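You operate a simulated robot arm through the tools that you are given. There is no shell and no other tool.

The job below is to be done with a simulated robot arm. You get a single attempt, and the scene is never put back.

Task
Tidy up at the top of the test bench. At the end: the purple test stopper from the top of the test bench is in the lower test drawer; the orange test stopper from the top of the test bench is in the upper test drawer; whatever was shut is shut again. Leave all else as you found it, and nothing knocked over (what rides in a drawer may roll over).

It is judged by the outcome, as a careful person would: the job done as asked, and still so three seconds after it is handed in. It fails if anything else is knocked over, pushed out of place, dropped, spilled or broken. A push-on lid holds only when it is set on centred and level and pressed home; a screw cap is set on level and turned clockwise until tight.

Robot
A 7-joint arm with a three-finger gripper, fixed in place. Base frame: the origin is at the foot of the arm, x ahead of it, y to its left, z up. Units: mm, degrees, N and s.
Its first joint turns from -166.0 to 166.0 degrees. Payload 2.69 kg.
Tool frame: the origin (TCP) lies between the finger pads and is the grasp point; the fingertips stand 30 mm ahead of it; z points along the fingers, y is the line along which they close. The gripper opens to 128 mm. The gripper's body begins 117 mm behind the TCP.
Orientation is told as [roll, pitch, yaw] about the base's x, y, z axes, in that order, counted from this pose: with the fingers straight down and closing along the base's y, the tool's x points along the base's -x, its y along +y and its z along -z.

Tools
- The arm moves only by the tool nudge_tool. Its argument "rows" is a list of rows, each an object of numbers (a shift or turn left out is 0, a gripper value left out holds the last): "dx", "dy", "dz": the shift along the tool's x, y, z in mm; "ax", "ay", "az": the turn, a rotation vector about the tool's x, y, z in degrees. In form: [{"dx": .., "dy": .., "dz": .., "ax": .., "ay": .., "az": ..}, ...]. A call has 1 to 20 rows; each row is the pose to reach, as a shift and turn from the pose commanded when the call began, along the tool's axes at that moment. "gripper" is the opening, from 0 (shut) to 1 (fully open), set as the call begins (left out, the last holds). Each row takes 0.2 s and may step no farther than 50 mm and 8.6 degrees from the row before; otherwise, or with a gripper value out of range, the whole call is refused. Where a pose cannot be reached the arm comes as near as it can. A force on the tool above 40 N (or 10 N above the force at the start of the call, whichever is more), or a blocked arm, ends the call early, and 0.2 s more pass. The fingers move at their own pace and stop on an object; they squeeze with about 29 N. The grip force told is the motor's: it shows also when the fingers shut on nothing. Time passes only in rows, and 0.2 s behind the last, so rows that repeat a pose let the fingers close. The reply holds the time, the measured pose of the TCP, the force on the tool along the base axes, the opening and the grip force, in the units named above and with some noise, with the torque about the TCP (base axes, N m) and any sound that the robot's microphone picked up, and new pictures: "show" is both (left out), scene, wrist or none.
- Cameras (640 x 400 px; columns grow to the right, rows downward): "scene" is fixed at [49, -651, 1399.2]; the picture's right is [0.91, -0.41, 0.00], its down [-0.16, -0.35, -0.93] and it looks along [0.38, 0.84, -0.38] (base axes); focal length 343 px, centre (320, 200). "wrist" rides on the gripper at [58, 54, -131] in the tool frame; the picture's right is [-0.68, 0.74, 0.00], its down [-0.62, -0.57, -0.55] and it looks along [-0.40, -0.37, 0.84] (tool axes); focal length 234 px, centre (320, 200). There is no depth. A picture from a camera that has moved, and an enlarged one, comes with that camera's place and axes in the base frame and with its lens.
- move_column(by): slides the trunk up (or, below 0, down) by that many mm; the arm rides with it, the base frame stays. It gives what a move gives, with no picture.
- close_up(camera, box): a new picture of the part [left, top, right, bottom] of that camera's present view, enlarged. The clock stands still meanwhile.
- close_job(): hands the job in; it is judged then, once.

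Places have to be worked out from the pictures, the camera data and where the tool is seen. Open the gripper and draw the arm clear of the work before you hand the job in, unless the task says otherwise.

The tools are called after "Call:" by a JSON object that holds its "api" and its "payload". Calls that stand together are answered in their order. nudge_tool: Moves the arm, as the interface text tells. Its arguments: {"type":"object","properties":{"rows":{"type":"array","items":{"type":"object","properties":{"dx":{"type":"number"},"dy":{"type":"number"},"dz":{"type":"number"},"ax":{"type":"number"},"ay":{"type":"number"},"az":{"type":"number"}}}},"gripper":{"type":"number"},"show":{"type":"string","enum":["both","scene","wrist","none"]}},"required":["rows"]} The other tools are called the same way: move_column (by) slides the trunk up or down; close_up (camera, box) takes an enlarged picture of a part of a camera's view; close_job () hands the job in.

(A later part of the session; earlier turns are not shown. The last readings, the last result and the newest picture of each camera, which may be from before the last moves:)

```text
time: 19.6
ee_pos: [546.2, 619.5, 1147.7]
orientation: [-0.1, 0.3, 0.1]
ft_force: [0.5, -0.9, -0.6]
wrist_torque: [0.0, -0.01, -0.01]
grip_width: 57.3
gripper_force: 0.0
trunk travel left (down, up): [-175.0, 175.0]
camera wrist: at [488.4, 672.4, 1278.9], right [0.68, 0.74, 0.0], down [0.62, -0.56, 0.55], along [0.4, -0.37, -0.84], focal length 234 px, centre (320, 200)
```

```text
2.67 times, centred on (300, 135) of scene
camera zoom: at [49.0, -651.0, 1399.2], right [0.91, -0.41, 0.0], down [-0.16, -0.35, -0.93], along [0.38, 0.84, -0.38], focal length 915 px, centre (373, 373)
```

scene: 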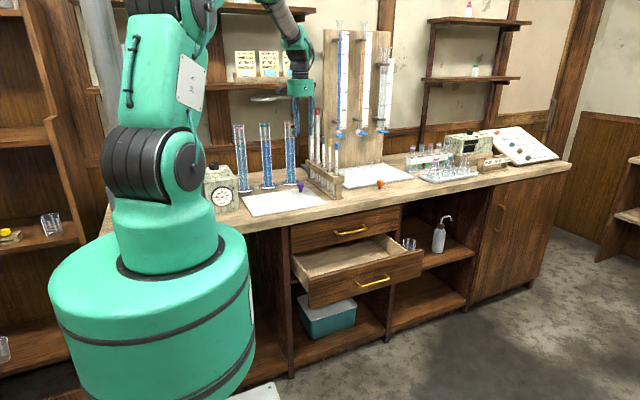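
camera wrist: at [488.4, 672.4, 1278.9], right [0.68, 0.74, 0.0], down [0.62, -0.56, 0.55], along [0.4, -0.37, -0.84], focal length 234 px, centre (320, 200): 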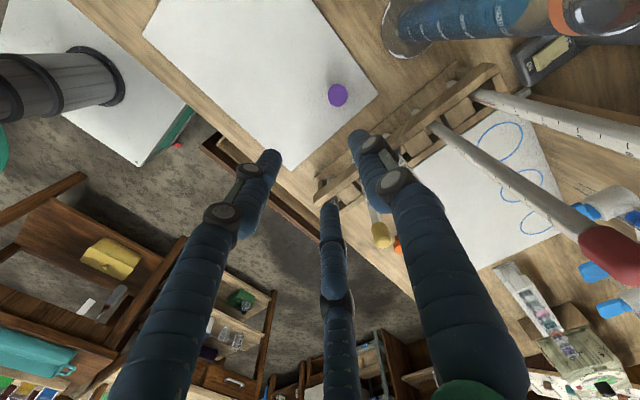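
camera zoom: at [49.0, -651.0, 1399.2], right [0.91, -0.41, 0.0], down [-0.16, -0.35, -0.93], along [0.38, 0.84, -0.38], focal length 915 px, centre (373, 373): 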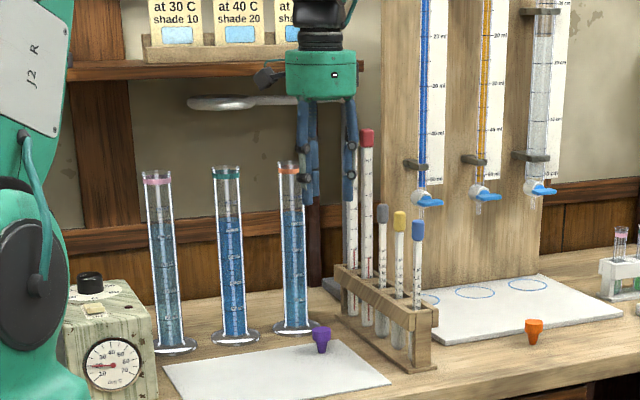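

Purple triangulates to about (548, 650), with the rack edge at x≈636 and the cylinder base beyond y≈755. I'll centre over it and descend to just above grasp height.

Call:
{"api": "nudge_tool", "payload": {"rows": [{"dx": -2, "dy": 30, "dz": 0}, {"dx": -2, "dy": 30, "dz": 40}, {"dx": -2, "dy": 30, "dz": 80}, {"dx": -2, "dy": 30, "dz": 120}, {"dx": -2, "dy": 30, "dz": 155}, {"dx": -2, "dy": 30, "dz": 180}], "gripper": 0.45}}

Call:
{"api": "close_up", "payload": {"camera": "wrist", "box": [250, 90, 400, 210]}}

Call:
{"api": "close_up", "payload": {"camera": "scene", "box": [250, 110, 360, 210]}}

```text
time: 21.0
ee_pos: [547.9, 650.6, 969.7]
orientation: [-0.1, 0.3, 0.0]
ft_force: [-0.5, -0.2, 0.1]
wrist_torque: [0.0, -0.03, 0.0]
grip_width: 57.6
gripper_force: 0.0
trunk travel left (down, up): [-175.0, 175.0]
camera wrist: at [489.8, 703.1, 1100.5], right [0.68, 0.74, 0.0], down [0.62, -0.56, 0.55], along [0.4, -0.37, -0.84], focal length 234 px, centre (320, 200)
```

scene: 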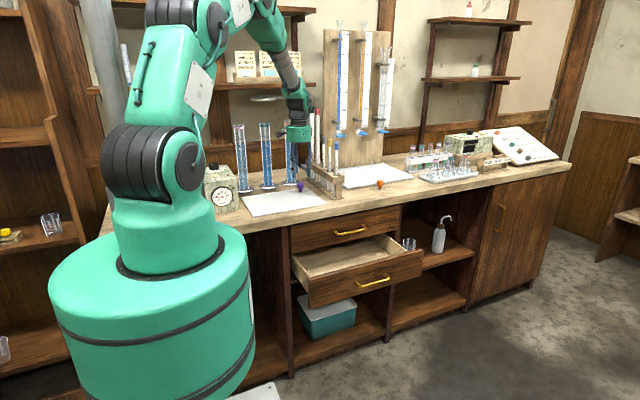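
wrist: 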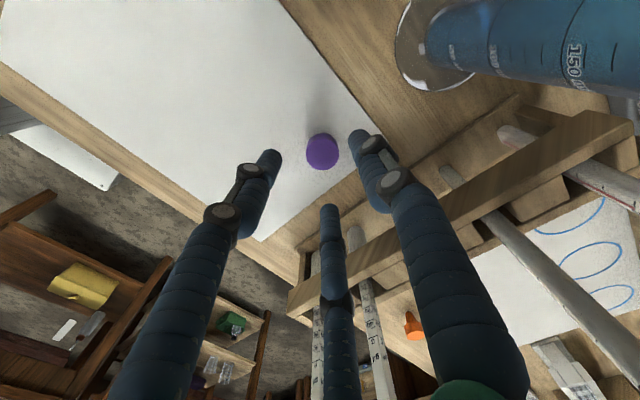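

```text
3.33 times, centred on (325, 150) of wrist
camera zoom: at [489.8, 703.1, 1100.5], right [0.68, 0.74, 0.0], down [0.62, -0.56, 0.55], along [0.4, -0.37, -0.84], focal length 781 px, centre (303, 367)
```

zoom: 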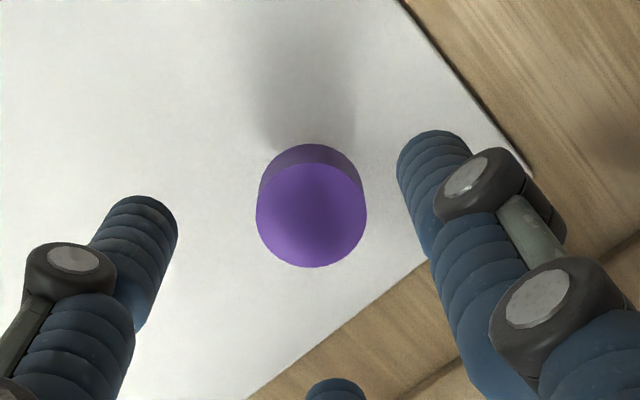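

```text
4.00 times, centred on (305, 160) of scene
camera zoom: at [49.0, -651.0, 1399.2], right [0.91, -0.41, 0.0], down [-0.16, -0.35, -0.93], along [0.38, 0.84, -0.38], focal length 1372 px, centre (380, 360)
```

zoom: 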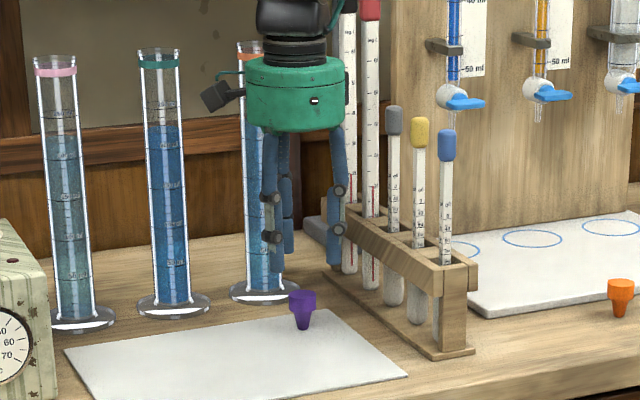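

The stopper is about 2–3 mm further in +y than the tool axis. I'll correct by that amount and descend to grasp height.

Call:
{"api": "nudge_tool", "payload": {"rows": [{"dx": 0, "dy": 2.5, "dz": 15}, {"dx": 0, "dy": 2.5, "dz": 30}, {"dx": 0, "dy": 2.5, "dz": 42}, {"dx": 0, "dy": 2.5, "dz": 50}], "gripper": 0.45}}

Call:
{"api": "close_up", "payload": {"camera": "wrist", "box": [250, 110, 400, 230]}}

Call:
{"api": "close_up", "payload": {"camera": "scene", "box": [270, 140, 340, 210]}}

```text
time: 22.0
ee_pos: [547.6, 652.1, 921.1]
orientation: [-0.1, 0.1, 0.0]
ft_force: [0.4, 0.3, 0.6]
wrist_torque: [-0.02, -0.02, -0.02]
grip_width: 57.6
gripper_force: 0.1
trunk travel left (down, up): [-175.0, 175.0]
camera wrist: at [489.7, 704.6, 1050.6], right [0.68, 0.74, 0.0], down [0.62, -0.57, 0.55], along [0.4, -0.37, -0.84], focal length 234 px, centre (320, 200)
```

scene: 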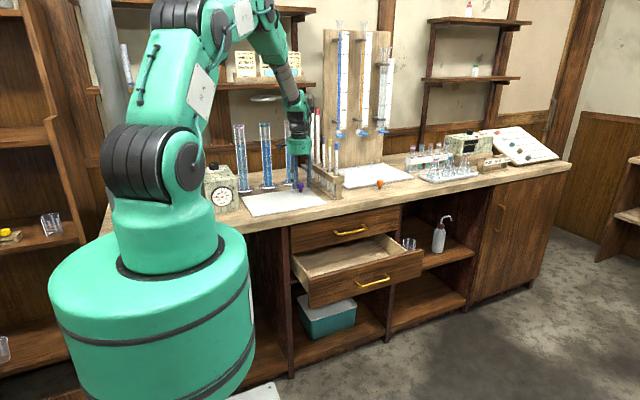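
wrist: 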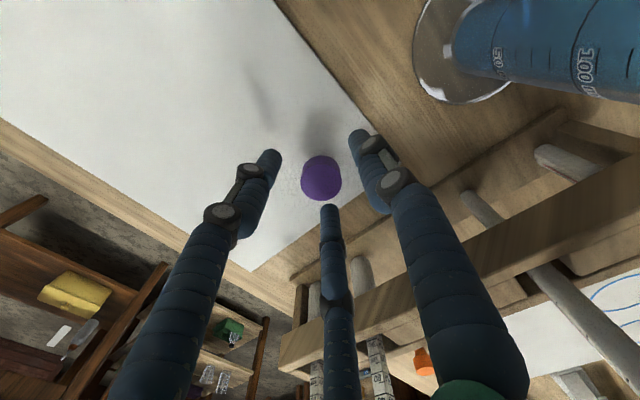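

```text
3.33 times, centred on (325, 170) of wrist
camera zoom: at [489.7, 704.6, 1050.6], right [0.68, 0.74, 0.0], down [0.62, -0.57, 0.55], along [0.4, -0.37, -0.84], focal length 781 px, centre (303, 300)
```

zoom: 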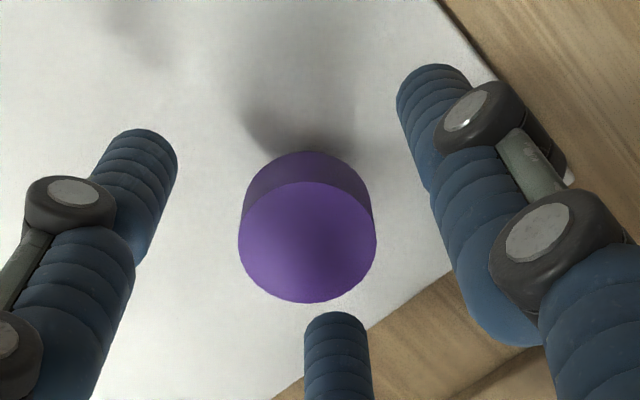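

```text
5.71 times, centred on (305, 175) of scene
camera zoom: at [49.0, -651.0, 1399.2], right [0.91, -0.41, 0.0], down [-0.16, -0.35, -0.93], along [0.38, 0.84, -0.38], focal length 1960 px, centre (406, 343)
```

zoom: 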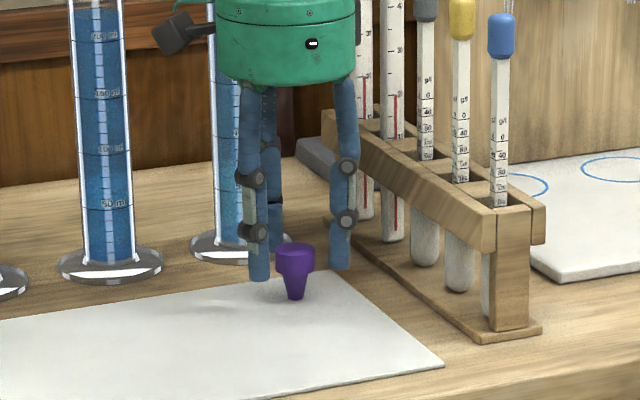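

The stopper head is centred between the prongs. I'll descend another 13 mm and then close.

Call:
{"api": "nudge_tool", "payload": {"rows": [{"dx": -0.5, "dy": 0.5, "dz": 5}, {"dx": -0.5, "dy": 0.5, "dz": 10}, {"dx": -0.5, "dy": 0.5, "dz": 13}], "gripper": 0.45, "show": "none"}}

Call:
{"api": "nudge_tool", "payload": {"rows": [{"dz": 0}, {"dz": 0}, {"dz": 0}], "gripper": 0}}

Call:
{"api": "close_up", "payload": {"camera": "scene", "box": [270, 140, 340, 210]}}

```text
time: 22.8
ee_pos: [547.8, 651.5, 905.7]
orientation: [0.0, 0.1, 0.0]
ft_force: [0.2, 0.0, -0.1]
wrist_torque: [-0.04, 0.01, 0.03]
grip_width: 57.6
gripper_force: 0.1
trunk travel left (down, up): [-175.0, 175.0]
```

```text
time: 23.6
ee_pos: [549.7, 651.6, 906.3]
orientation: [-0.1, 0.3, 0.0]
ft_force: [0.0, 1.1, 0.2]
wrist_torque: [0.01, -0.01, 0.01]
grip_width: 27.4
gripper_force: 29.2
trunk travel left (down, up): [-175.0, 175.0]
camera wrist: at [490.6, 705.3, 1037.0], right [0.68, 0.74, 0.0], down [0.62, -0.56, 0.55], along [0.4, -0.37, -0.84], focal length 234 px, centre (320, 200)
```

scene: 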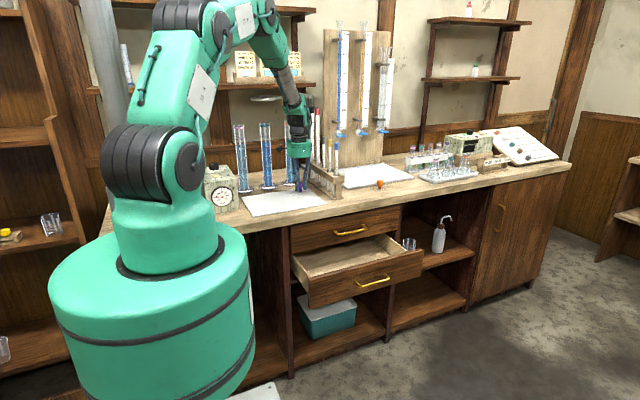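
wrist: 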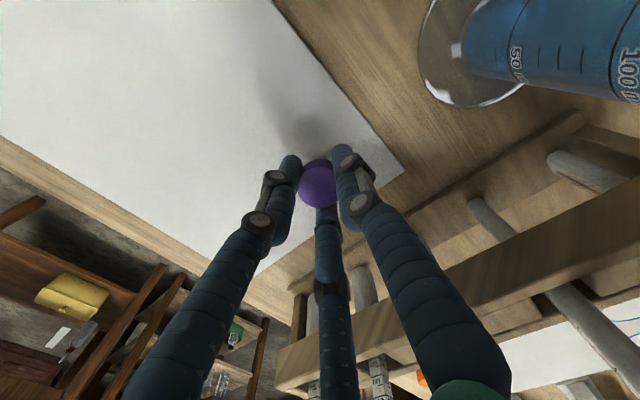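

```text
5.71 times, centred on (305, 175) of scene
camera zoom: at [49.0, -651.0, 1399.2], right [0.91, -0.41, 0.0], down [-0.16, -0.35, -0.93], along [0.38, 0.84, -0.38], focal length 1960 px, centre (406, 343)
```

zoom: 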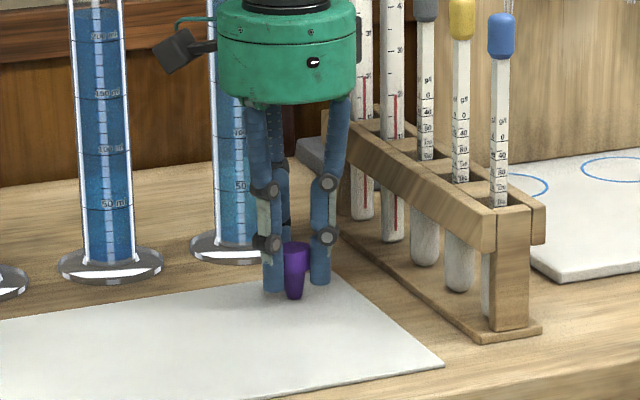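

Purple is gripped (width 27.4 mm, 29 N) with no bench contact. I'll lift straight up, carry it back in −y clear of the rack, and then move over to x≈684 above the open drawer.

Call:
{"api": "nudge_tool", "payload": {"rows": [{"dz": -15}, {"dz": -50}, {"dz": -95}, {"dz": -143}, {"dz": -191}, {"dz": -239}, {"dy": -44, "dz": -239}, {"dy": -88, "dz": -239}, {"dy": -132, "dz": -239}, {"dy": -176, "dz": -239}, {"dy": -220, "dz": -239}, {"dy": -264, "dz": -239}, {"dy": -306, "dz": -239}, {"dx": -45, "dy": -306, "dz": -239}, {"dx": -90, "dy": -306, "dz": -239}, {"dx": -135, "dy": -306, "dz": -239}], "gripper": 0}}

Call:
{"api": "close_up", "payload": {"camera": "wrist", "box": [240, 60, 420, 220]}}

```text
time: 27.0
ee_pos: [682.7, 344.6, 1145.6]
orientation: [-0.1, 0.2, 0.1]
ft_force: [0.1, 0.0, -0.4]
wrist_torque: [-0.02, -0.03, 0.0]
grip_width: 27.2
gripper_force: 29.1
trunk travel left (down, up): [-175.0, 175.0]
camera wrist: at [626.1, 398.2, 1276.2], right [0.68, 0.74, 0.0], down [0.62, -0.56, 0.55], along [0.4, -0.37, -0.84], focal length 234 px, centre (320, 200)
```

scene: 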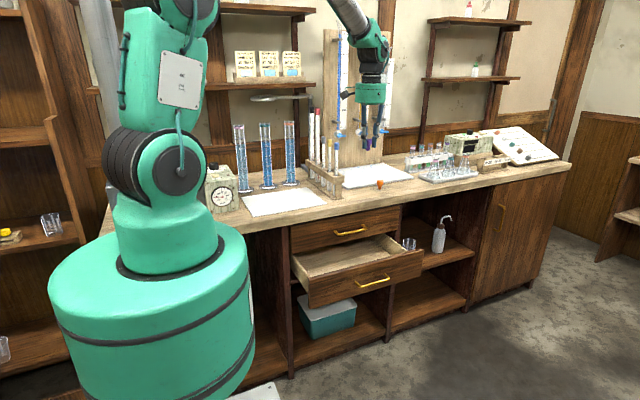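
wrist: 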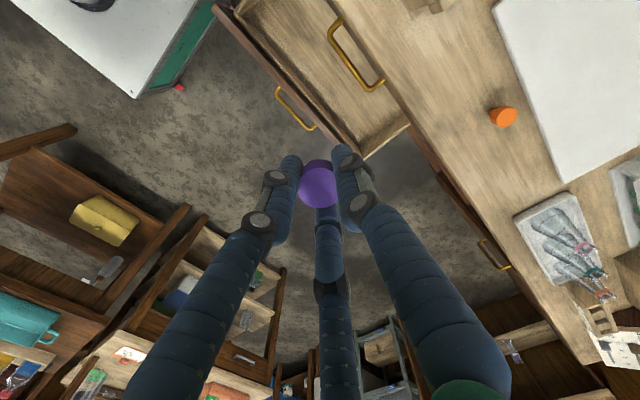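

```text
2.50 times, centred on (330, 140) of wrist
camera zoom: at [626.1, 398.2, 1276.2], right [0.68, 0.74, 0.0], down [0.62, -0.56, 0.55], along [0.4, -0.37, -0.84], focal length 585 px, centre (295, 350)
```

zoom: 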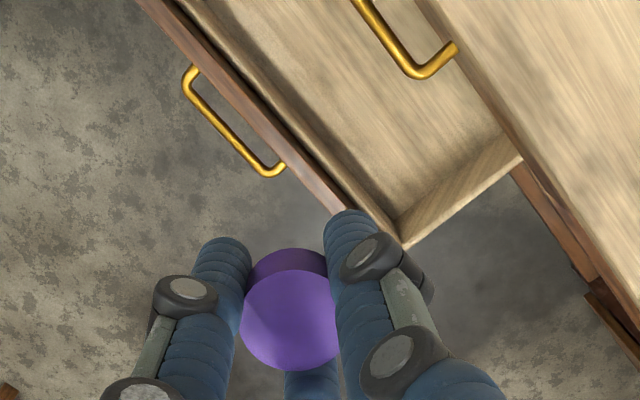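

The stopper is held firmly and the drawer interior spans about x 456–899, y 305–455. I'll descend over it with a 20° roll, so the hand and camera lean away from the upper handle, and stop above the drawer floor.

Call:
{"api": "nudge_tool", "payload": {"rows": [{"dy": 1, "dz": 42, "ax": -5}, {"dy": 2, "dz": 84, "ax": -10}, {"dy": 3, "dz": 126, "ax": -15}, {"dy": 4, "dz": 168, "ax": -20}, {"dy": 5, "dz": 210, "ax": -20}, {"dy": 5, "dz": 252, "ax": -20}, {"dy": 5, "dz": 294, "ax": -20}, {"dy": 5, "dz": 336, "ax": -20}, {"dy": 5, "dz": 378, "ax": -20}, {"dy": 5, "dz": 415, "ax": -20}, {"dy": 5, "dz": 450, "ax": -20}, {"dy": 5, "dz": 480, "ax": -20}, {"dy": 5, "dz": 505, "ax": -20}], "gripper": 0}}

Call:
{"api": "close_up", "payload": {"camera": "wrist", "box": [220, 40, 420, 220]}}

Call:
{"api": "close_up", "payload": {"camera": "scene", "box": [280, 190, 440, 310]}}

```text
time: 29.8
ee_pos: [681.0, 349.6, 638.9]
orientation: [19.9, 0.2, 0.0]
ft_force: [0.2, 0.6, 0.5]
wrist_torque: [-0.02, 0.03, 0.01]
grip_width: 27.4
gripper_force: 29.1
trunk travel left (down, up): [-175.0, 175.0]
camera wrist: at [623.6, 354.8, 780.6], right [0.68, 0.69, 0.25], down [0.62, -0.72, 0.32], along [0.4, -0.06, -0.91], focal length 234 px, centre (320, 200)
```

scene: 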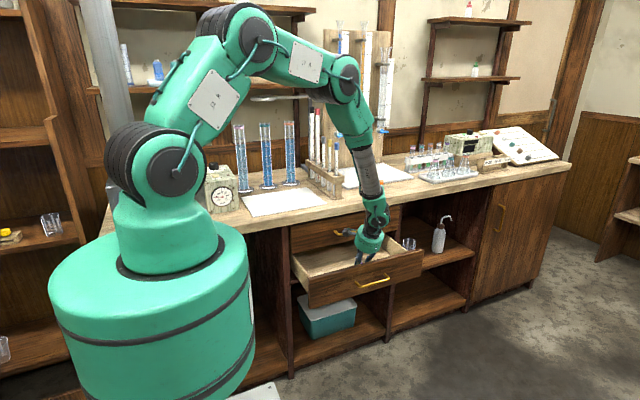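
wrist: 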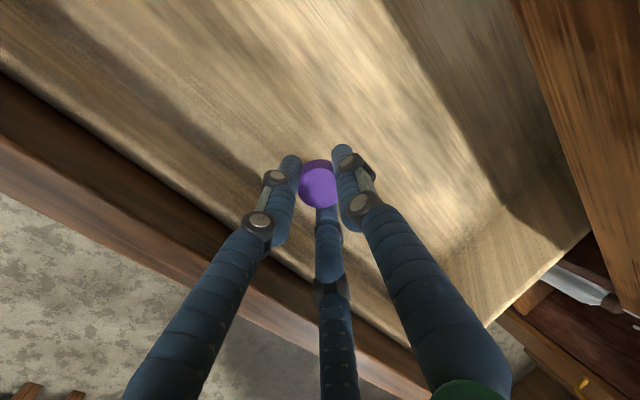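

```text
2.22 times, centred on (320, 130) of wrist
camera zoom: at [623.6, 354.8, 780.6], right [0.68, 0.69, 0.25], down [0.62, -0.72, 0.32], along [0.4, -0.06, -0.91], focal length 520 px, centre (320, 356)
```

zoom: 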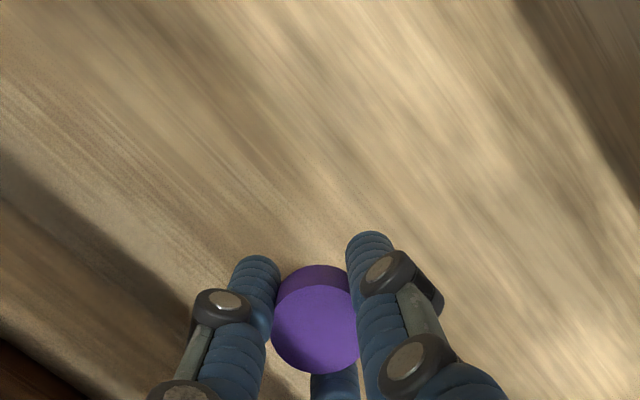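

```text
3.33 times, centred on (360, 250) of scene
camera zoom: at [49.0, -651.0, 1399.2], right [0.91, -0.41, 0.0], down [-0.16, -0.35, -0.93], along [0.38, 0.84, -0.38], focal length 1144 px, centre (187, 33)
```

zoom: 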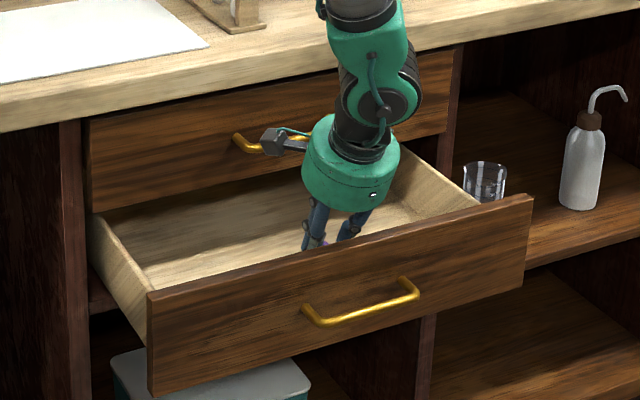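

The stopper is well inside the drawer. I'll lower it in small steps, watching the force for contact with the floor.

Call:
{"api": "nudge_tool", "payload": {"rows": [{"dy": -2.7, "dz": 7.5}, {"dy": -5.5, "dz": 15}, {"dy": -7.5, "dz": 20.7}], "gripper": 0, "show": "wrist"}}

Call:
{"api": "close_up", "payload": {"camera": "wrist", "box": [220, 40, 420, 220]}}

```text
time: 30.6
ee_pos: [681.4, 349.4, 617.4]
orientation: [20.0, 0.2, -0.1]
ft_force: [-0.2, -0.2, -0.5]
wrist_torque: [-0.01, 0.01, -0.02]
grip_width: 27.4
gripper_force: 28.8
trunk travel left (down, up): [-175.0, 175.0]
camera wrist: at [623.2, 355.2, 759.2], right [0.68, 0.69, 0.25], down [0.62, -0.72, 0.32], along [0.4, -0.06, -0.91], focal length 234 px, centre (320, 200)
```

wrist: 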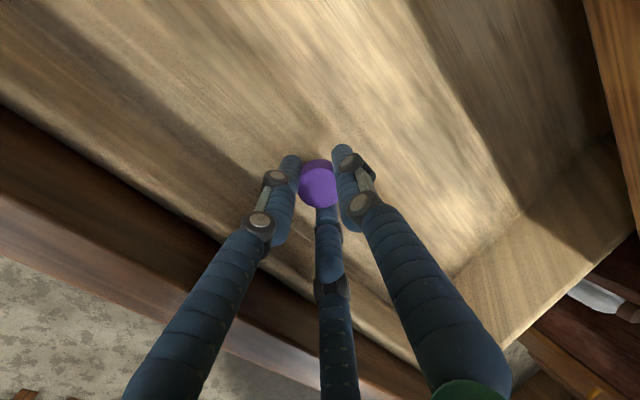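

```text
2.22 times, centred on (320, 130) of wrist
camera zoom: at [623.2, 355.2, 759.2], right [0.68, 0.69, 0.25], down [0.62, -0.72, 0.32], along [0.4, -0.06, -0.91], focal length 520 px, centre (320, 356)
```

zoom: 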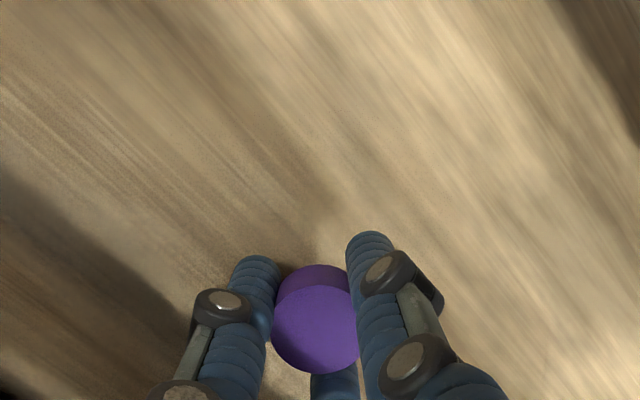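

No contact yet, so I'll continue lowering in small increments.

Call:
{"api": "nudge_tool", "payload": {"rows": [{"dy": -1.4, "dz": 3.8}, {"dy": -2.7, "dz": 7.5}], "gripper": 0, "show": "wrist"}}

Call:
{"api": "nudge_tool", "payload": {"rows": [{"dy": -1.4, "dz": 3.8}], "gripper": 0, "show": "wrist"}}

```text
time: 31.2
ee_pos: [681.6, 349.0, 611.3]
orientation: [20.0, 0.0, 0.0]
ft_force: [-6.7, -1.1, 17.4]
wrist_torque: [0.14, 0.32, 0.06]
grip_width: 27.4
gripper_force: 29.1
trunk travel left (down, up): [-175.0, 175.0]
camera wrist: at [624.2, 355.1, 753.1], right [0.68, 0.69, 0.25], down [0.62, -0.72, 0.32], along [0.4, -0.06, -0.91], focal length 234 px, centre (320, 200)
```

wrist: 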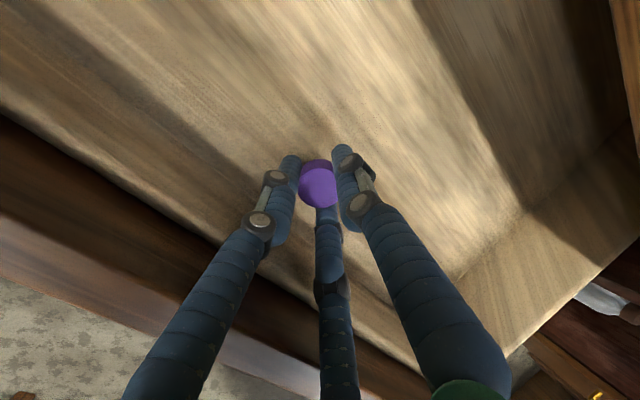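

```text
time: 31.6
ee_pos: [683.0, 352.4, 612.4]
orientation: [20.2, 0.0, 0.1]
ft_force: [-9.6, 0.4, 19.3]
wrist_torque: [0.22, 0.34, 0.08]
grip_width: 27.5
gripper_force: 29.4
trunk travel left (down, up): [-175.0, 175.0]
stopped in row 1: the force on the tool passed its limit at 45 N (the readings are from after the stop); the commanded pose is now the measured one
camera wrist: at [625.3, 356.3, 752.8], right [0.68, 0.69, 0.25], down [0.62, -0.72, 0.32], along [0.4, -0.06, -0.91], focal length 234 px, centre (320, 200)
```

wrist: 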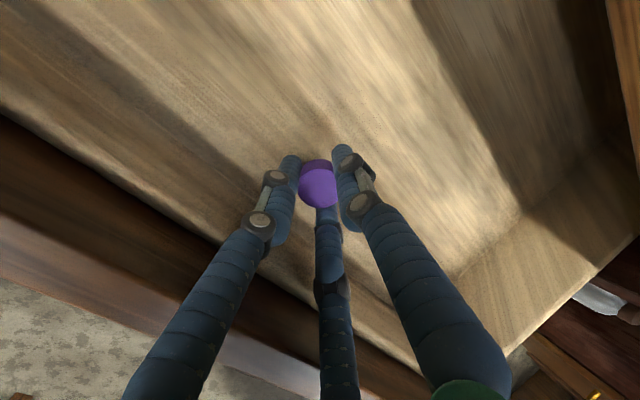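

The stopper is touching the drawer floor (about 19 N). I'll ease up 3 mm to unload it and then release.

Call:
{"api": "nudge_tool", "payload": {"rows": [{"dy": 1, "dz": -2.8}, {"dy": 1, "dz": -2.8}], "gripper": 0, "show": "none"}}

```text
time: 32.2
ee_pos: [684.2, 350.8, 612.6]
orientation: [20.0, 0.0, 0.1]
ft_force: [1.3, -0.3, 2.3]
wrist_torque: [0.0, -0.04, -0.01]
grip_width: 27.3
gripper_force: 29.3
trunk travel left (down, up): [-175.0, 175.0]
```

The load is nearly zero now (about 2 N), so I'll open the fingers to release the stopper on the drawer floor.

Call:
{"api": "nudge_tool", "payload": {"rows": [{"dz": 0}, {"dz": 0}, {"dz": 0}], "gripper": 0.42}}

Call:
{"api": "close_up", "payload": {"camera": "wrist", "box": [220, 40, 420, 220]}}

```text
time: 33.0
ee_pos: [684.1, 351.4, 611.7]
orientation: [20.2, 0.2, -0.1]
ft_force: [0.3, 0.9, -0.3]
wrist_torque: [0.05, -0.02, 0.0]
grip_width: 53.7
gripper_force: 0.0
trunk travel left (down, up): [-175.0, 175.0]
camera wrist: at [625.6, 356.0, 753.3], right [0.68, 0.69, 0.25], down [0.62, -0.72, 0.32], along [0.4, -0.06, -0.91], focal length 234 px, centre (320, 200)
```

scene: 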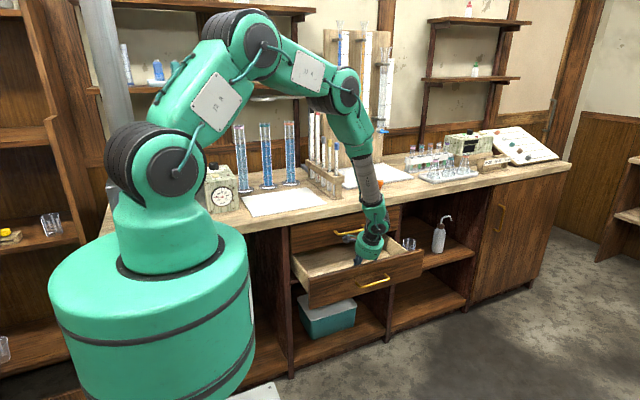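
wrist: 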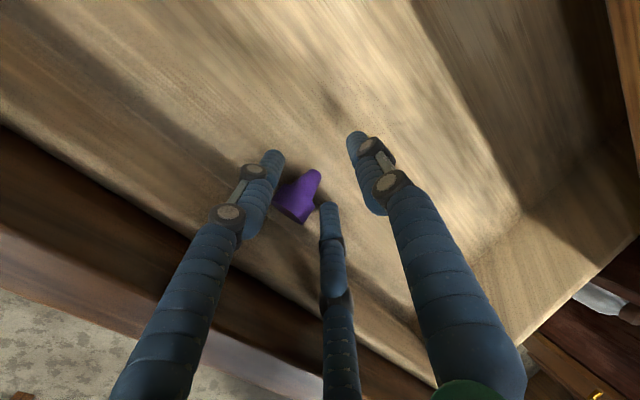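

```text
2.22 times, centred on (320, 130) of wrist
camera zoom: at [625.6, 356.0, 753.3], right [0.68, 0.69, 0.25], down [0.62, -0.72, 0.32], along [0.4, -0.06, -0.91], focal length 520 px, centre (320, 356)
```

zoom: 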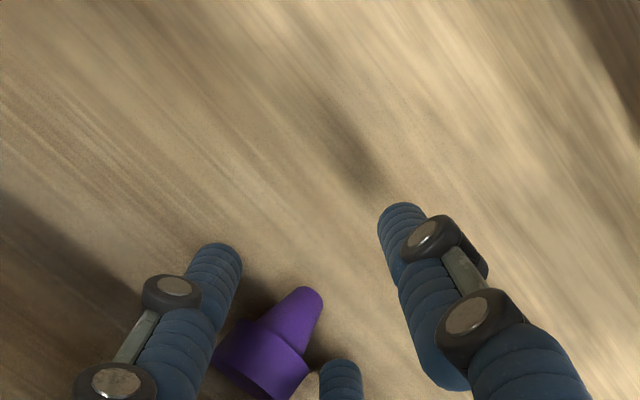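

Purple now lies on its side on the drawer floor, released. I'll withdraw along the finger direction, rise clear of the drawer front, and roll the tool horizontal in front of the drawer to push it shut.

Call:
{"api": "nudge_tool", "payload": {"rows": [{"dz": -15}, {"dz": -38}, {"dz": -60}, {"dy": -7.6, "dz": -98}, {"dy": -15.3, "dz": -136}, {"dy": -23, "dz": -173.5}, {"dy": -30.6, "dz": -211.3}, {"dy": -41, "dz": -215.1, "ax": -7.8}, {"dy": -51.5, "dz": -218.9, "ax": -15.6}, {"dy": -62, "dz": -222.7, "ax": -23.4}, {"dy": -72.4, "dz": -226.5, "ax": -31.2}, {"dy": -82.9, "dz": -230.3, "ax": -39}, {"dy": -93.3, "dz": -234.1, "ax": -46.8}, {"dy": -103.8, "dz": -237.9, "ax": -54.6}, {"dy": -114.2, "dz": -241.7, "ax": -62.4}, {"dy": -124.6, "dz": -245.5, "ax": -70}], "gripper": 0.42}}

Call:
{"api": "close_up", "payload": {"camera": "scene", "box": [280, 190, 440, 310]}}

```text
time: 36.4
ee_pos: [683.4, 149.1, 801.1]
orientation: [90.2, 0.0, 0.0]
ft_force: [-0.3, -0.3, 0.9]
wrist_torque: [-0.03, 0.01, 0.02]
grip_width: 53.9
gripper_force: 0.0
trunk travel left (down, up): [-175.0, 175.0]
camera wrist: at [625.8, 18.4, 853.4], right [0.68, 0.0, 0.74], down [0.62, -0.55, -0.57], along [0.4, 0.84, -0.37], focal length 234 px, centre (320, 200)
```

scene: 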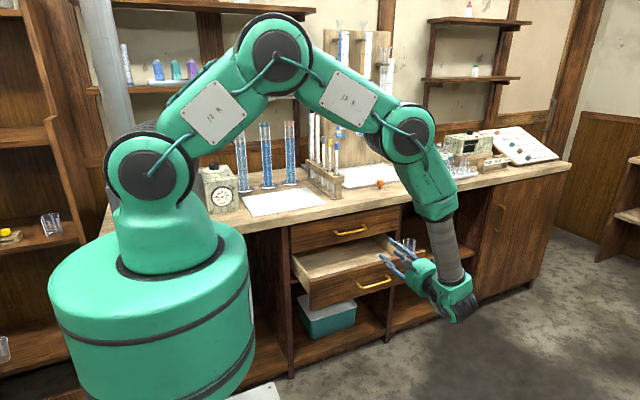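
wrist: 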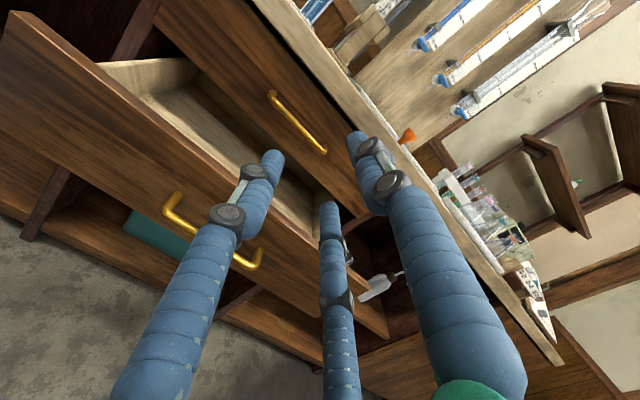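

```text
3.33 times, centred on (360, 250) of scene
camera zoom: at [49.0, -651.0, 1399.2], right [0.91, -0.41, 0.0], down [-0.16, -0.35, -0.93], along [0.38, 0.84, -0.38], focal length 1144 px, centre (187, 33)
```

zoom: 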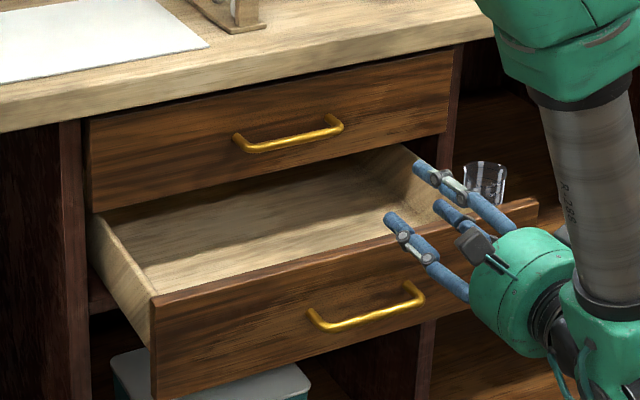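

The drawer stayed put. I'll close the fingers, lower to z≈650 (between the handle bar and the panel's top edge), and move up just short of the panel face at y≈278.

Call:
{"api": "nudge_tool", "payload": {"rows": [{"dy": -30}, {"dy": -70}, {"dy": -110}, {"dy": -151}, {"dy": -151, "dz": 25}, {"dy": -151, "dz": 50}, {"dy": -151, "dz": 70}], "gripper": 0}}

Call:
{"api": "close_up", "payload": {"camera": "scene", "box": [280, 190, 440, 310]}}

```text
time: 38.0
ee_pos: [683.8, 221.3, 649.4]
orientation: [90.1, 0.2, 0.0]
ft_force: [-0.2, -0.7, -0.1]
wrist_torque: [-0.03, 0.01, 0.01]
grip_width: 1.9
gripper_force: 28.9
trunk travel left (down, up): [-175.0, 175.0]
camera wrist: at [626.1, 89.2, 702.4], right [0.68, 0.0, 0.74], down [0.62, -0.55, -0.57], along [0.4, 0.84, -0.37], focal length 234 px, centre (320, 200)
```

scene: 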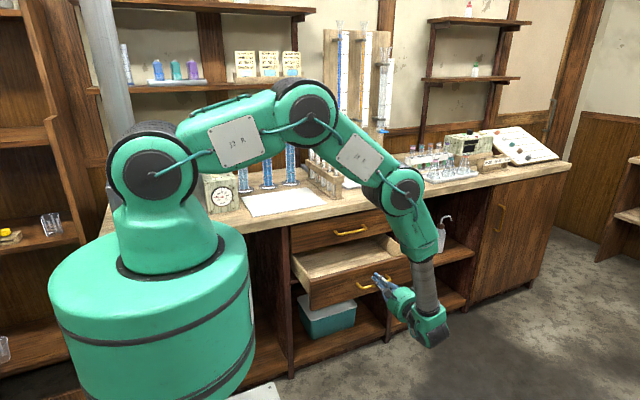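
wrist: 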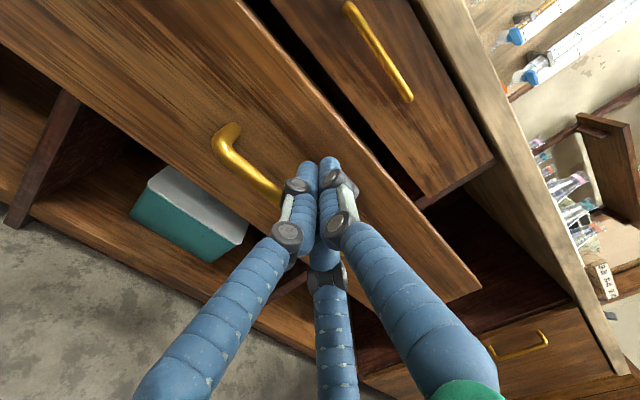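

```text
3.33 times, centred on (360, 250) of scene
camera zoom: at [49.0, -651.0, 1399.2], right [0.91, -0.41, 0.0], down [-0.16, -0.35, -0.93], along [0.38, 0.84, -0.38], focal length 1144 px, centre (187, 33)
```

zoom: 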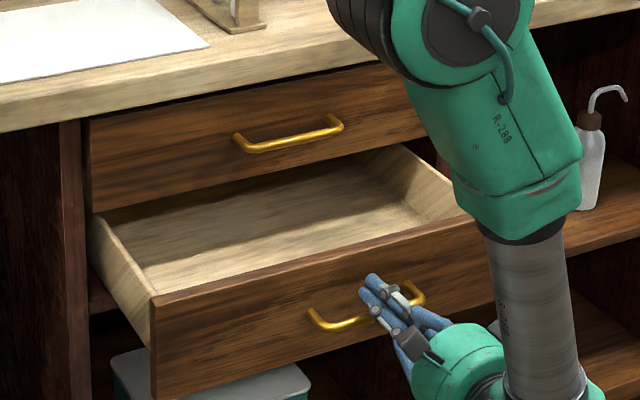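

The fingertips are just ahead of the panel above the handle. I'll push the lower drawer inward in modest steps.

Call:
{"api": "nudge_tool", "payload": {"rows": [{"dz": 15}, {"dz": 28}, {"dz": 42}, {"dz": 58}, {"dz": 74}, {"dz": 90}, {"dz": 106}, {"dz": 122}, {"dz": 138}, {"dz": 154}, {"dz": 168}, {"dz": 180}], "gripper": 0}}

```text
time: 40.6
ee_pos: [684.4, 398.0, 649.3]
orientation: [90.1, 0.0, 0.0]
ft_force: [0.5, -0.2, 0.3]
wrist_torque: [0.02, 0.01, -0.01]
grip_width: 2.2
gripper_force: 29.1
trunk travel left (down, up): [-175.0, 175.0]
camera wrist: at [626.5, 268.8, 704.0], right [0.68, 0.0, 0.74], down [0.62, -0.55, -0.57], along [0.4, 0.84, -0.37], focal length 234 px, centre (320, 200)
```

scene: 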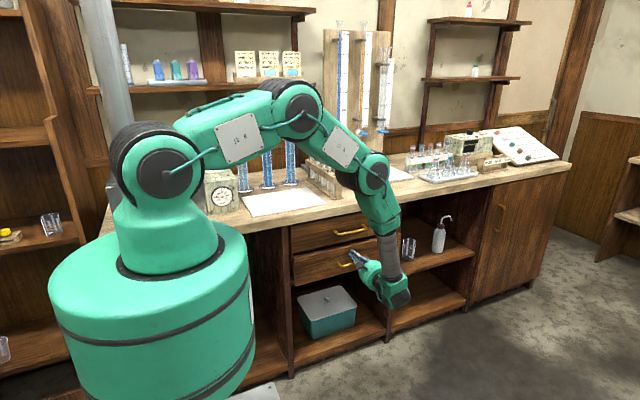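
wrist: 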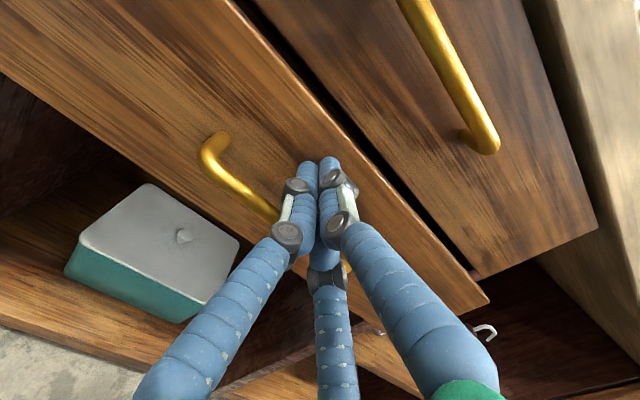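

The drawer is almost shut. I'll push the remaining distance in small steps until it seats.

Call:
{"api": "nudge_tool", "payload": {"rows": [{"dz": 8}, {"dz": 16}, {"dz": 22}, {"dz": 27}, {"dz": 31}, {"dz": 35}, {"dz": 39}], "gripper": 0}}

```text
time: 41.9
ee_pos: [683.1, 428.9, 649.2]
orientation: [90.2, 0.2, -0.1]
ft_force: [-2.9, -12.0, 5.4]
wrist_torque: [0.0, 0.04, 0.17]
grip_width: 2.1
gripper_force: 31.7
trunk travel left (down, up): [-175.0, 175.0]
stopped in row 6: the force on the tool passed its limit at 53 N (the readings are from after the stop); the commanded pose is now the measured one
camera wrist: at [624.9, 297.6, 702.9], right [0.68, 0.0, 0.73], down [0.61, -0.55, -0.57], along [0.4, 0.84, -0.37], focal length 234 px, centre (320, 200)
```

scene: 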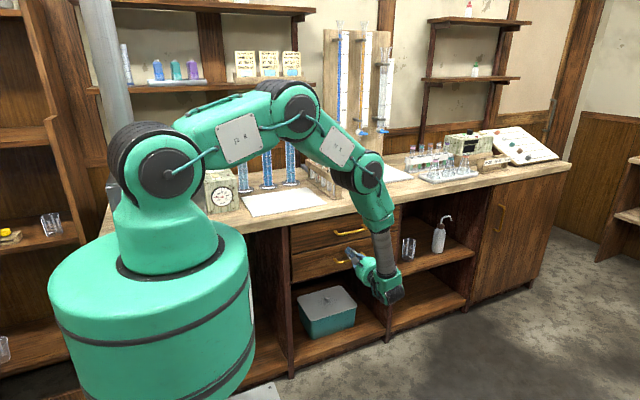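
wrist: 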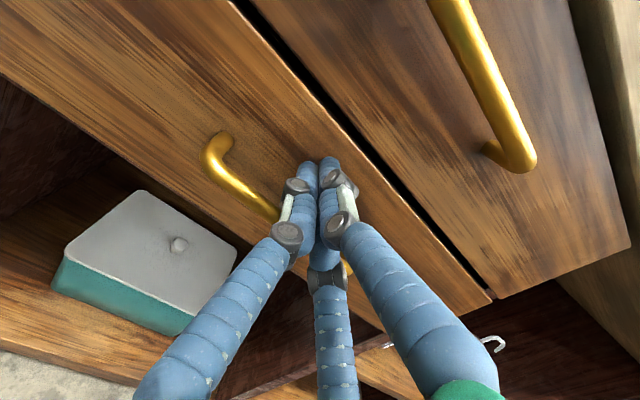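

The lower drawer is fully seated, with the face at y≈459. I'll back off, then rise and roll back to 45° in front of the upper handle.

Call:
{"api": "nudge_tool", "payload": {"rows": [{"dz": -20}, {"dz": -60}, {"dz": -100}, {"dz": -130}, {"dy": 25, "dz": -130, "ax": 7.5}, {"dy": 50, "dz": -130, "ax": 15}, {"dy": 75, "dz": -130, "ax": 22.5}, {"dy": 100, "dz": -130, "ax": 30}, {"dy": 125, "dz": -130, "ax": 37.5}, {"dy": 149, "dz": -130, "ax": 45}], "gripper": 0, "show": "none"}}

Call:
{"api": "nudge_tool", "payload": {"rows": [{"dy": 14, "dz": 14}, {"dy": 28, "dz": 28}, {"dy": 43, "dz": 43}], "gripper": 0.3}}

Call:
{"api": "close_up", "payload": {"camera": "wrist", "box": [240, 40, 400, 200]}}

Call:
{"api": "close_up", "payload": {"camera": "scene", "box": [280, 190, 420, 300]}}

```text
time: 44.1
ee_pos: [682.2, 299.5, 797.2]
orientation: [45.0, 0.3, -0.1]
ft_force: [-0.1, -0.6, -0.7]
wrist_torque: [0.06, 0.0, -0.03]
grip_width: 1.8
gripper_force: 31.8
trunk travel left (down, up): [-175.0, 175.0]
```

```text
time: 44.9
ee_pos: [682.7, 359.7, 797.7]
orientation: [45.1, 0.2, -0.1]
ft_force: [0.6, -0.4, -0.7]
wrist_torque: [-0.01, 0.01, -0.03]
grip_width: 38.5
gripper_force: 0.1
trunk travel left (down, up): [-175.0, 175.0]
camera wrist: at [625.4, 304.8, 927.2], right [0.68, 0.52, 0.52], down [0.61, -0.79, -0.01], along [0.4, 0.33, -0.85], focal length 234 px, centre (320, 200)
```

scene: 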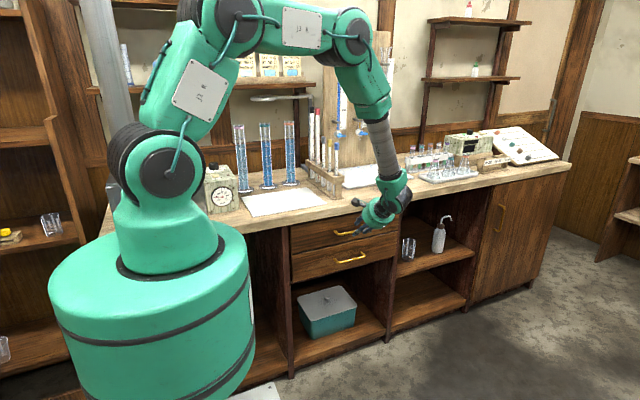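
wrist: 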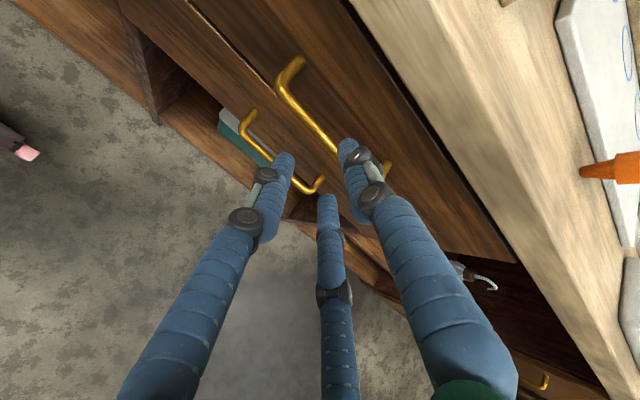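

```text
2.50 times, centred on (320, 120) of wrist
camera zoom: at [625.4, 304.8, 927.2], right [0.68, 0.52, 0.52], down [0.61, -0.79, -0.01], along [0.4, 0.33, -0.85], focal length 585 px, centre (320, 400)
```

zoom: 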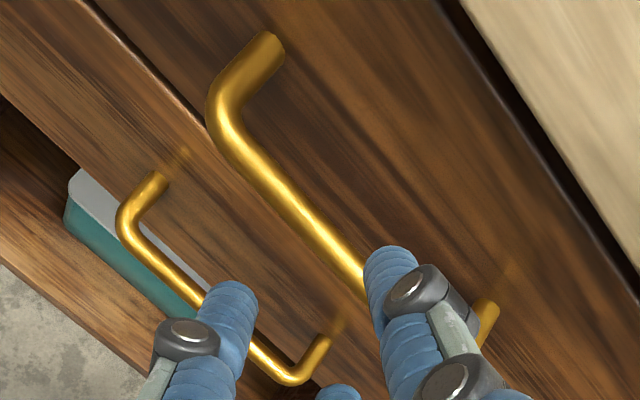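

```text
3.64 times, centred on (350, 245) of scene
camera zoom: at [49.0, -651.0, 1399.2], right [0.91, -0.41, 0.0], down [-0.16, -0.35, -0.93], along [0.38, 0.84, -0.38], focal length 1247 px, centre (211, 36)
```

zoom: 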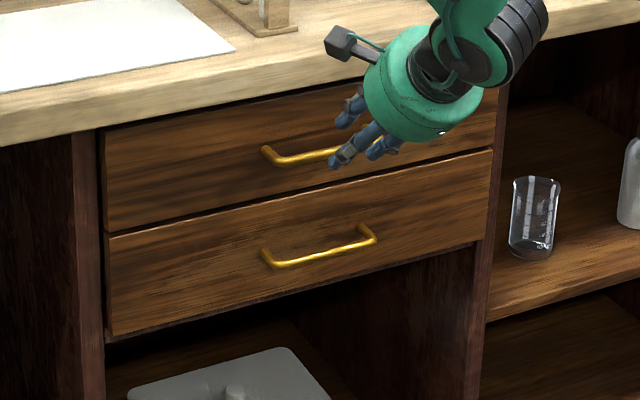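

The lower drawer is flush. The upper bar measures (684, 424, 751), so I'll align and advance around the bar as before.

Call:
{"api": "nudge_tool", "payload": {"rows": [{"dx": -1, "dy": 7, "dz": 0}, {"dx": -1, "dy": 7, "dz": 20}, {"dx": -1, "dy": 7, "dz": 38}, {"dx": -1, "dy": 7, "dz": 50}, {"dx": -1, "dy": 7, "dz": 58}, {"dx": -1, "dy": 7, "dz": 64}], "gripper": 0.3}}

Call:
{"api": "close_up", "payload": {"camera": "wrist", "box": [240, 60, 400, 220]}}

```text
time: 46.3
ee_pos: [686.1, 411.9, 757.5]
orientation: [45.0, 0.3, -0.2]
ft_force: [0.1, -2.3, 2.1]
wrist_torque: [0.07, 0.02, 0.02]
grip_width: 37.9
gripper_force: 0.1
trunk travel left (down, up): [-175.0, 175.0]
camera wrist: at [627.0, 355.9, 888.1], right [0.68, 0.52, 0.52], down [0.61, -0.79, -0.01], along [0.4, 0.33, -0.85], focal length 234 px, centre (320, 200)
```

scene: 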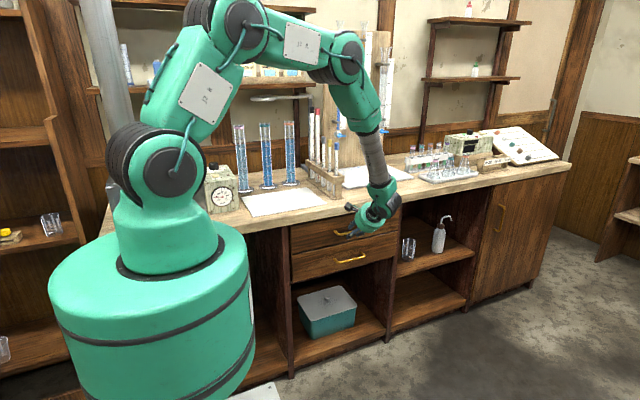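
wrist: 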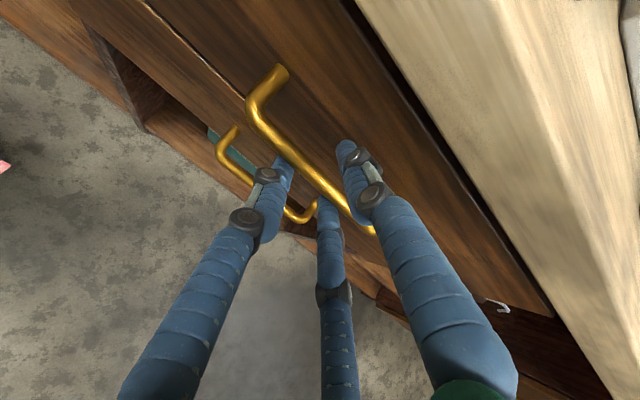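

```text
2.50 times, centred on (320, 140) of wrist
camera zoom: at [627.0, 355.9, 888.1], right [0.68, 0.52, 0.52], down [0.61, -0.79, -0.01], along [0.4, 0.33, -0.85], focal length 585 px, centre (320, 350)
```

zoom: 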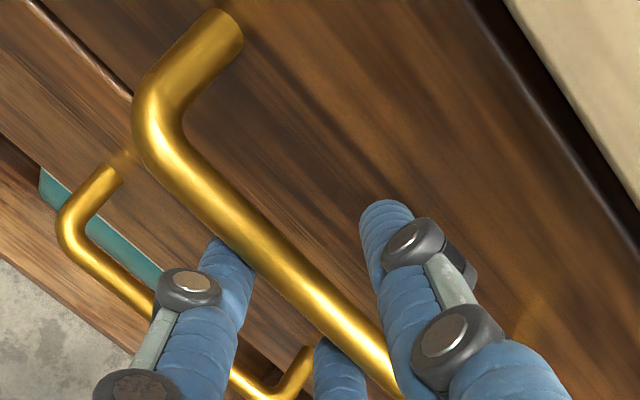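

The bar sits between the prongs with only light force readings. I'll close the gripper on it.

Call:
{"api": "nudge_tool", "payload": {"rows": [{"dz": 0}, {"dz": 0}, {"dz": 0}], "gripper": 0, "show": "wrist"}}

```text
time: 47.1
ee_pos: [682.8, 410.7, 755.2]
orientation: [44.9, 0.4, 0.0]
ft_force: [-21.5, -11.9, -18.0]
wrist_torque: [-0.23, -0.38, 0.7]
grip_width: 19.3
gripper_force: 44.2
trunk travel left (down, up): [-175.0, 175.0]
camera wrist: at [624.4, 355.4, 885.6], right [0.68, 0.52, 0.51], down [0.61, -0.79, -0.02], along [0.4, 0.33, -0.86], focal length 234 px, centre (320, 200)
```

wrist: 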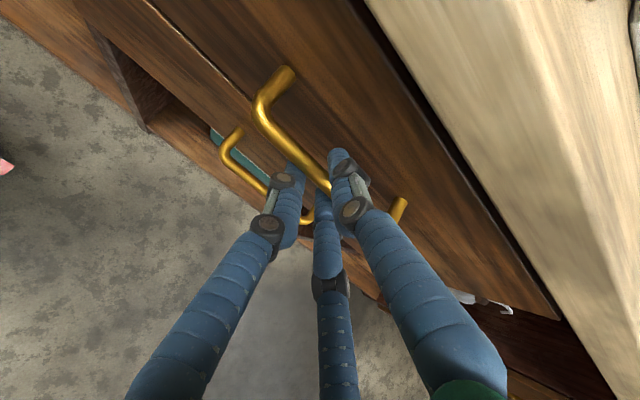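

It's gripped, with some side load (about −20 N in x, −18 N in z). I'll ease the tool a couple of mm in the direction of that load before pulling.

Call:
{"api": "nudge_tool", "payload": {"rows": [{"dx": 1, "dy": -1.5}, {"dx": 2, "dy": -3}, {"dx": 2, "dy": -3}], "gripper": 0, "show": "none"}}

```text
time: 47.9
ee_pos: [680.6, 409.5, 755.0]
orientation: [45.0, 0.3, -0.1]
ft_force: [-26.6, 3.6, -20.2]
wrist_torque: [-0.19, -0.08, 0.89]
grip_width: 19.6
gripper_force: 44.5
trunk travel left (down, up): [-175.0, 175.0]
```

Some side load remains. I'll ease slightly more in the direction of the load to relax the grip before pulling.

Call:
{"api": "nudge_tool", "payload": {"rows": [{"dx": 1.5, "dz": 1}, {"dx": 3, "dz": 2}, {"dx": 3, "dz": 2}], "gripper": 0, "show": "none"}}

```text
time: 48.7
ee_pos: [682.2, 410.0, 755.6]
orientation: [45.0, 0.1, -0.2]
ft_force: [-3.5, -5.7, -19.2]
wrist_torque: [-0.23, -0.64, 0.26]
grip_width: 19.4
gripper_force: 44.6
trunk travel left (down, up): [-175.0, 175.0]
```

The x load is relieved. I'll start the pull along −y with a slight downward bias and check the drawer follows.

Call:
{"api": "nudge_tool", "payload": {"rows": [{"dy": -5, "dz": -3}, {"dy": -10, "dz": -7.5}, {"dy": -18, "dz": -15.5}, {"dy": -26, "dz": -23.5}, {"dy": -34, "dz": -31.5}], "gripper": 0}}

```text
time: 49.9
ee_pos: [680.8, 363.7, 755.3]
orientation: [45.1, 0.0, -0.2]
ft_force: [11.4, -1.3, 11.7]
wrist_torque: [0.14, -0.25, 0.37]
grip_width: 19.2
gripper_force: 43.8
trunk travel left (down, up): [-175.0, 175.0]
camera wrist: at [623.3, 308.6, 885.1], right [0.68, 0.52, 0.52], down [0.61, -0.79, -0.01], along [0.4, 0.33, -0.85], focal length 234 px, centre (320, 200)
```

scene: 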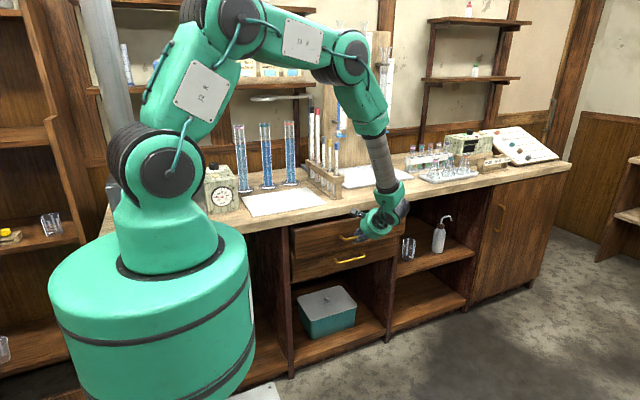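
wrist: 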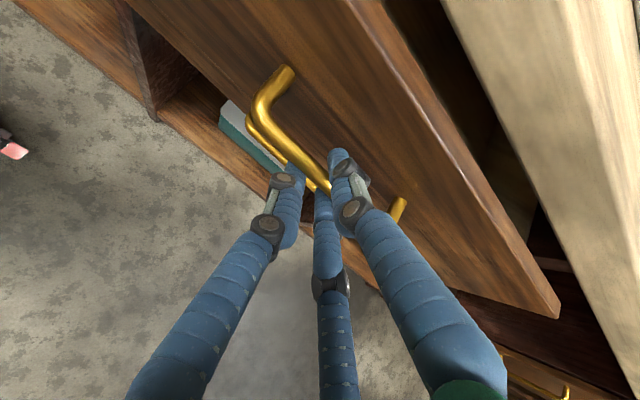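

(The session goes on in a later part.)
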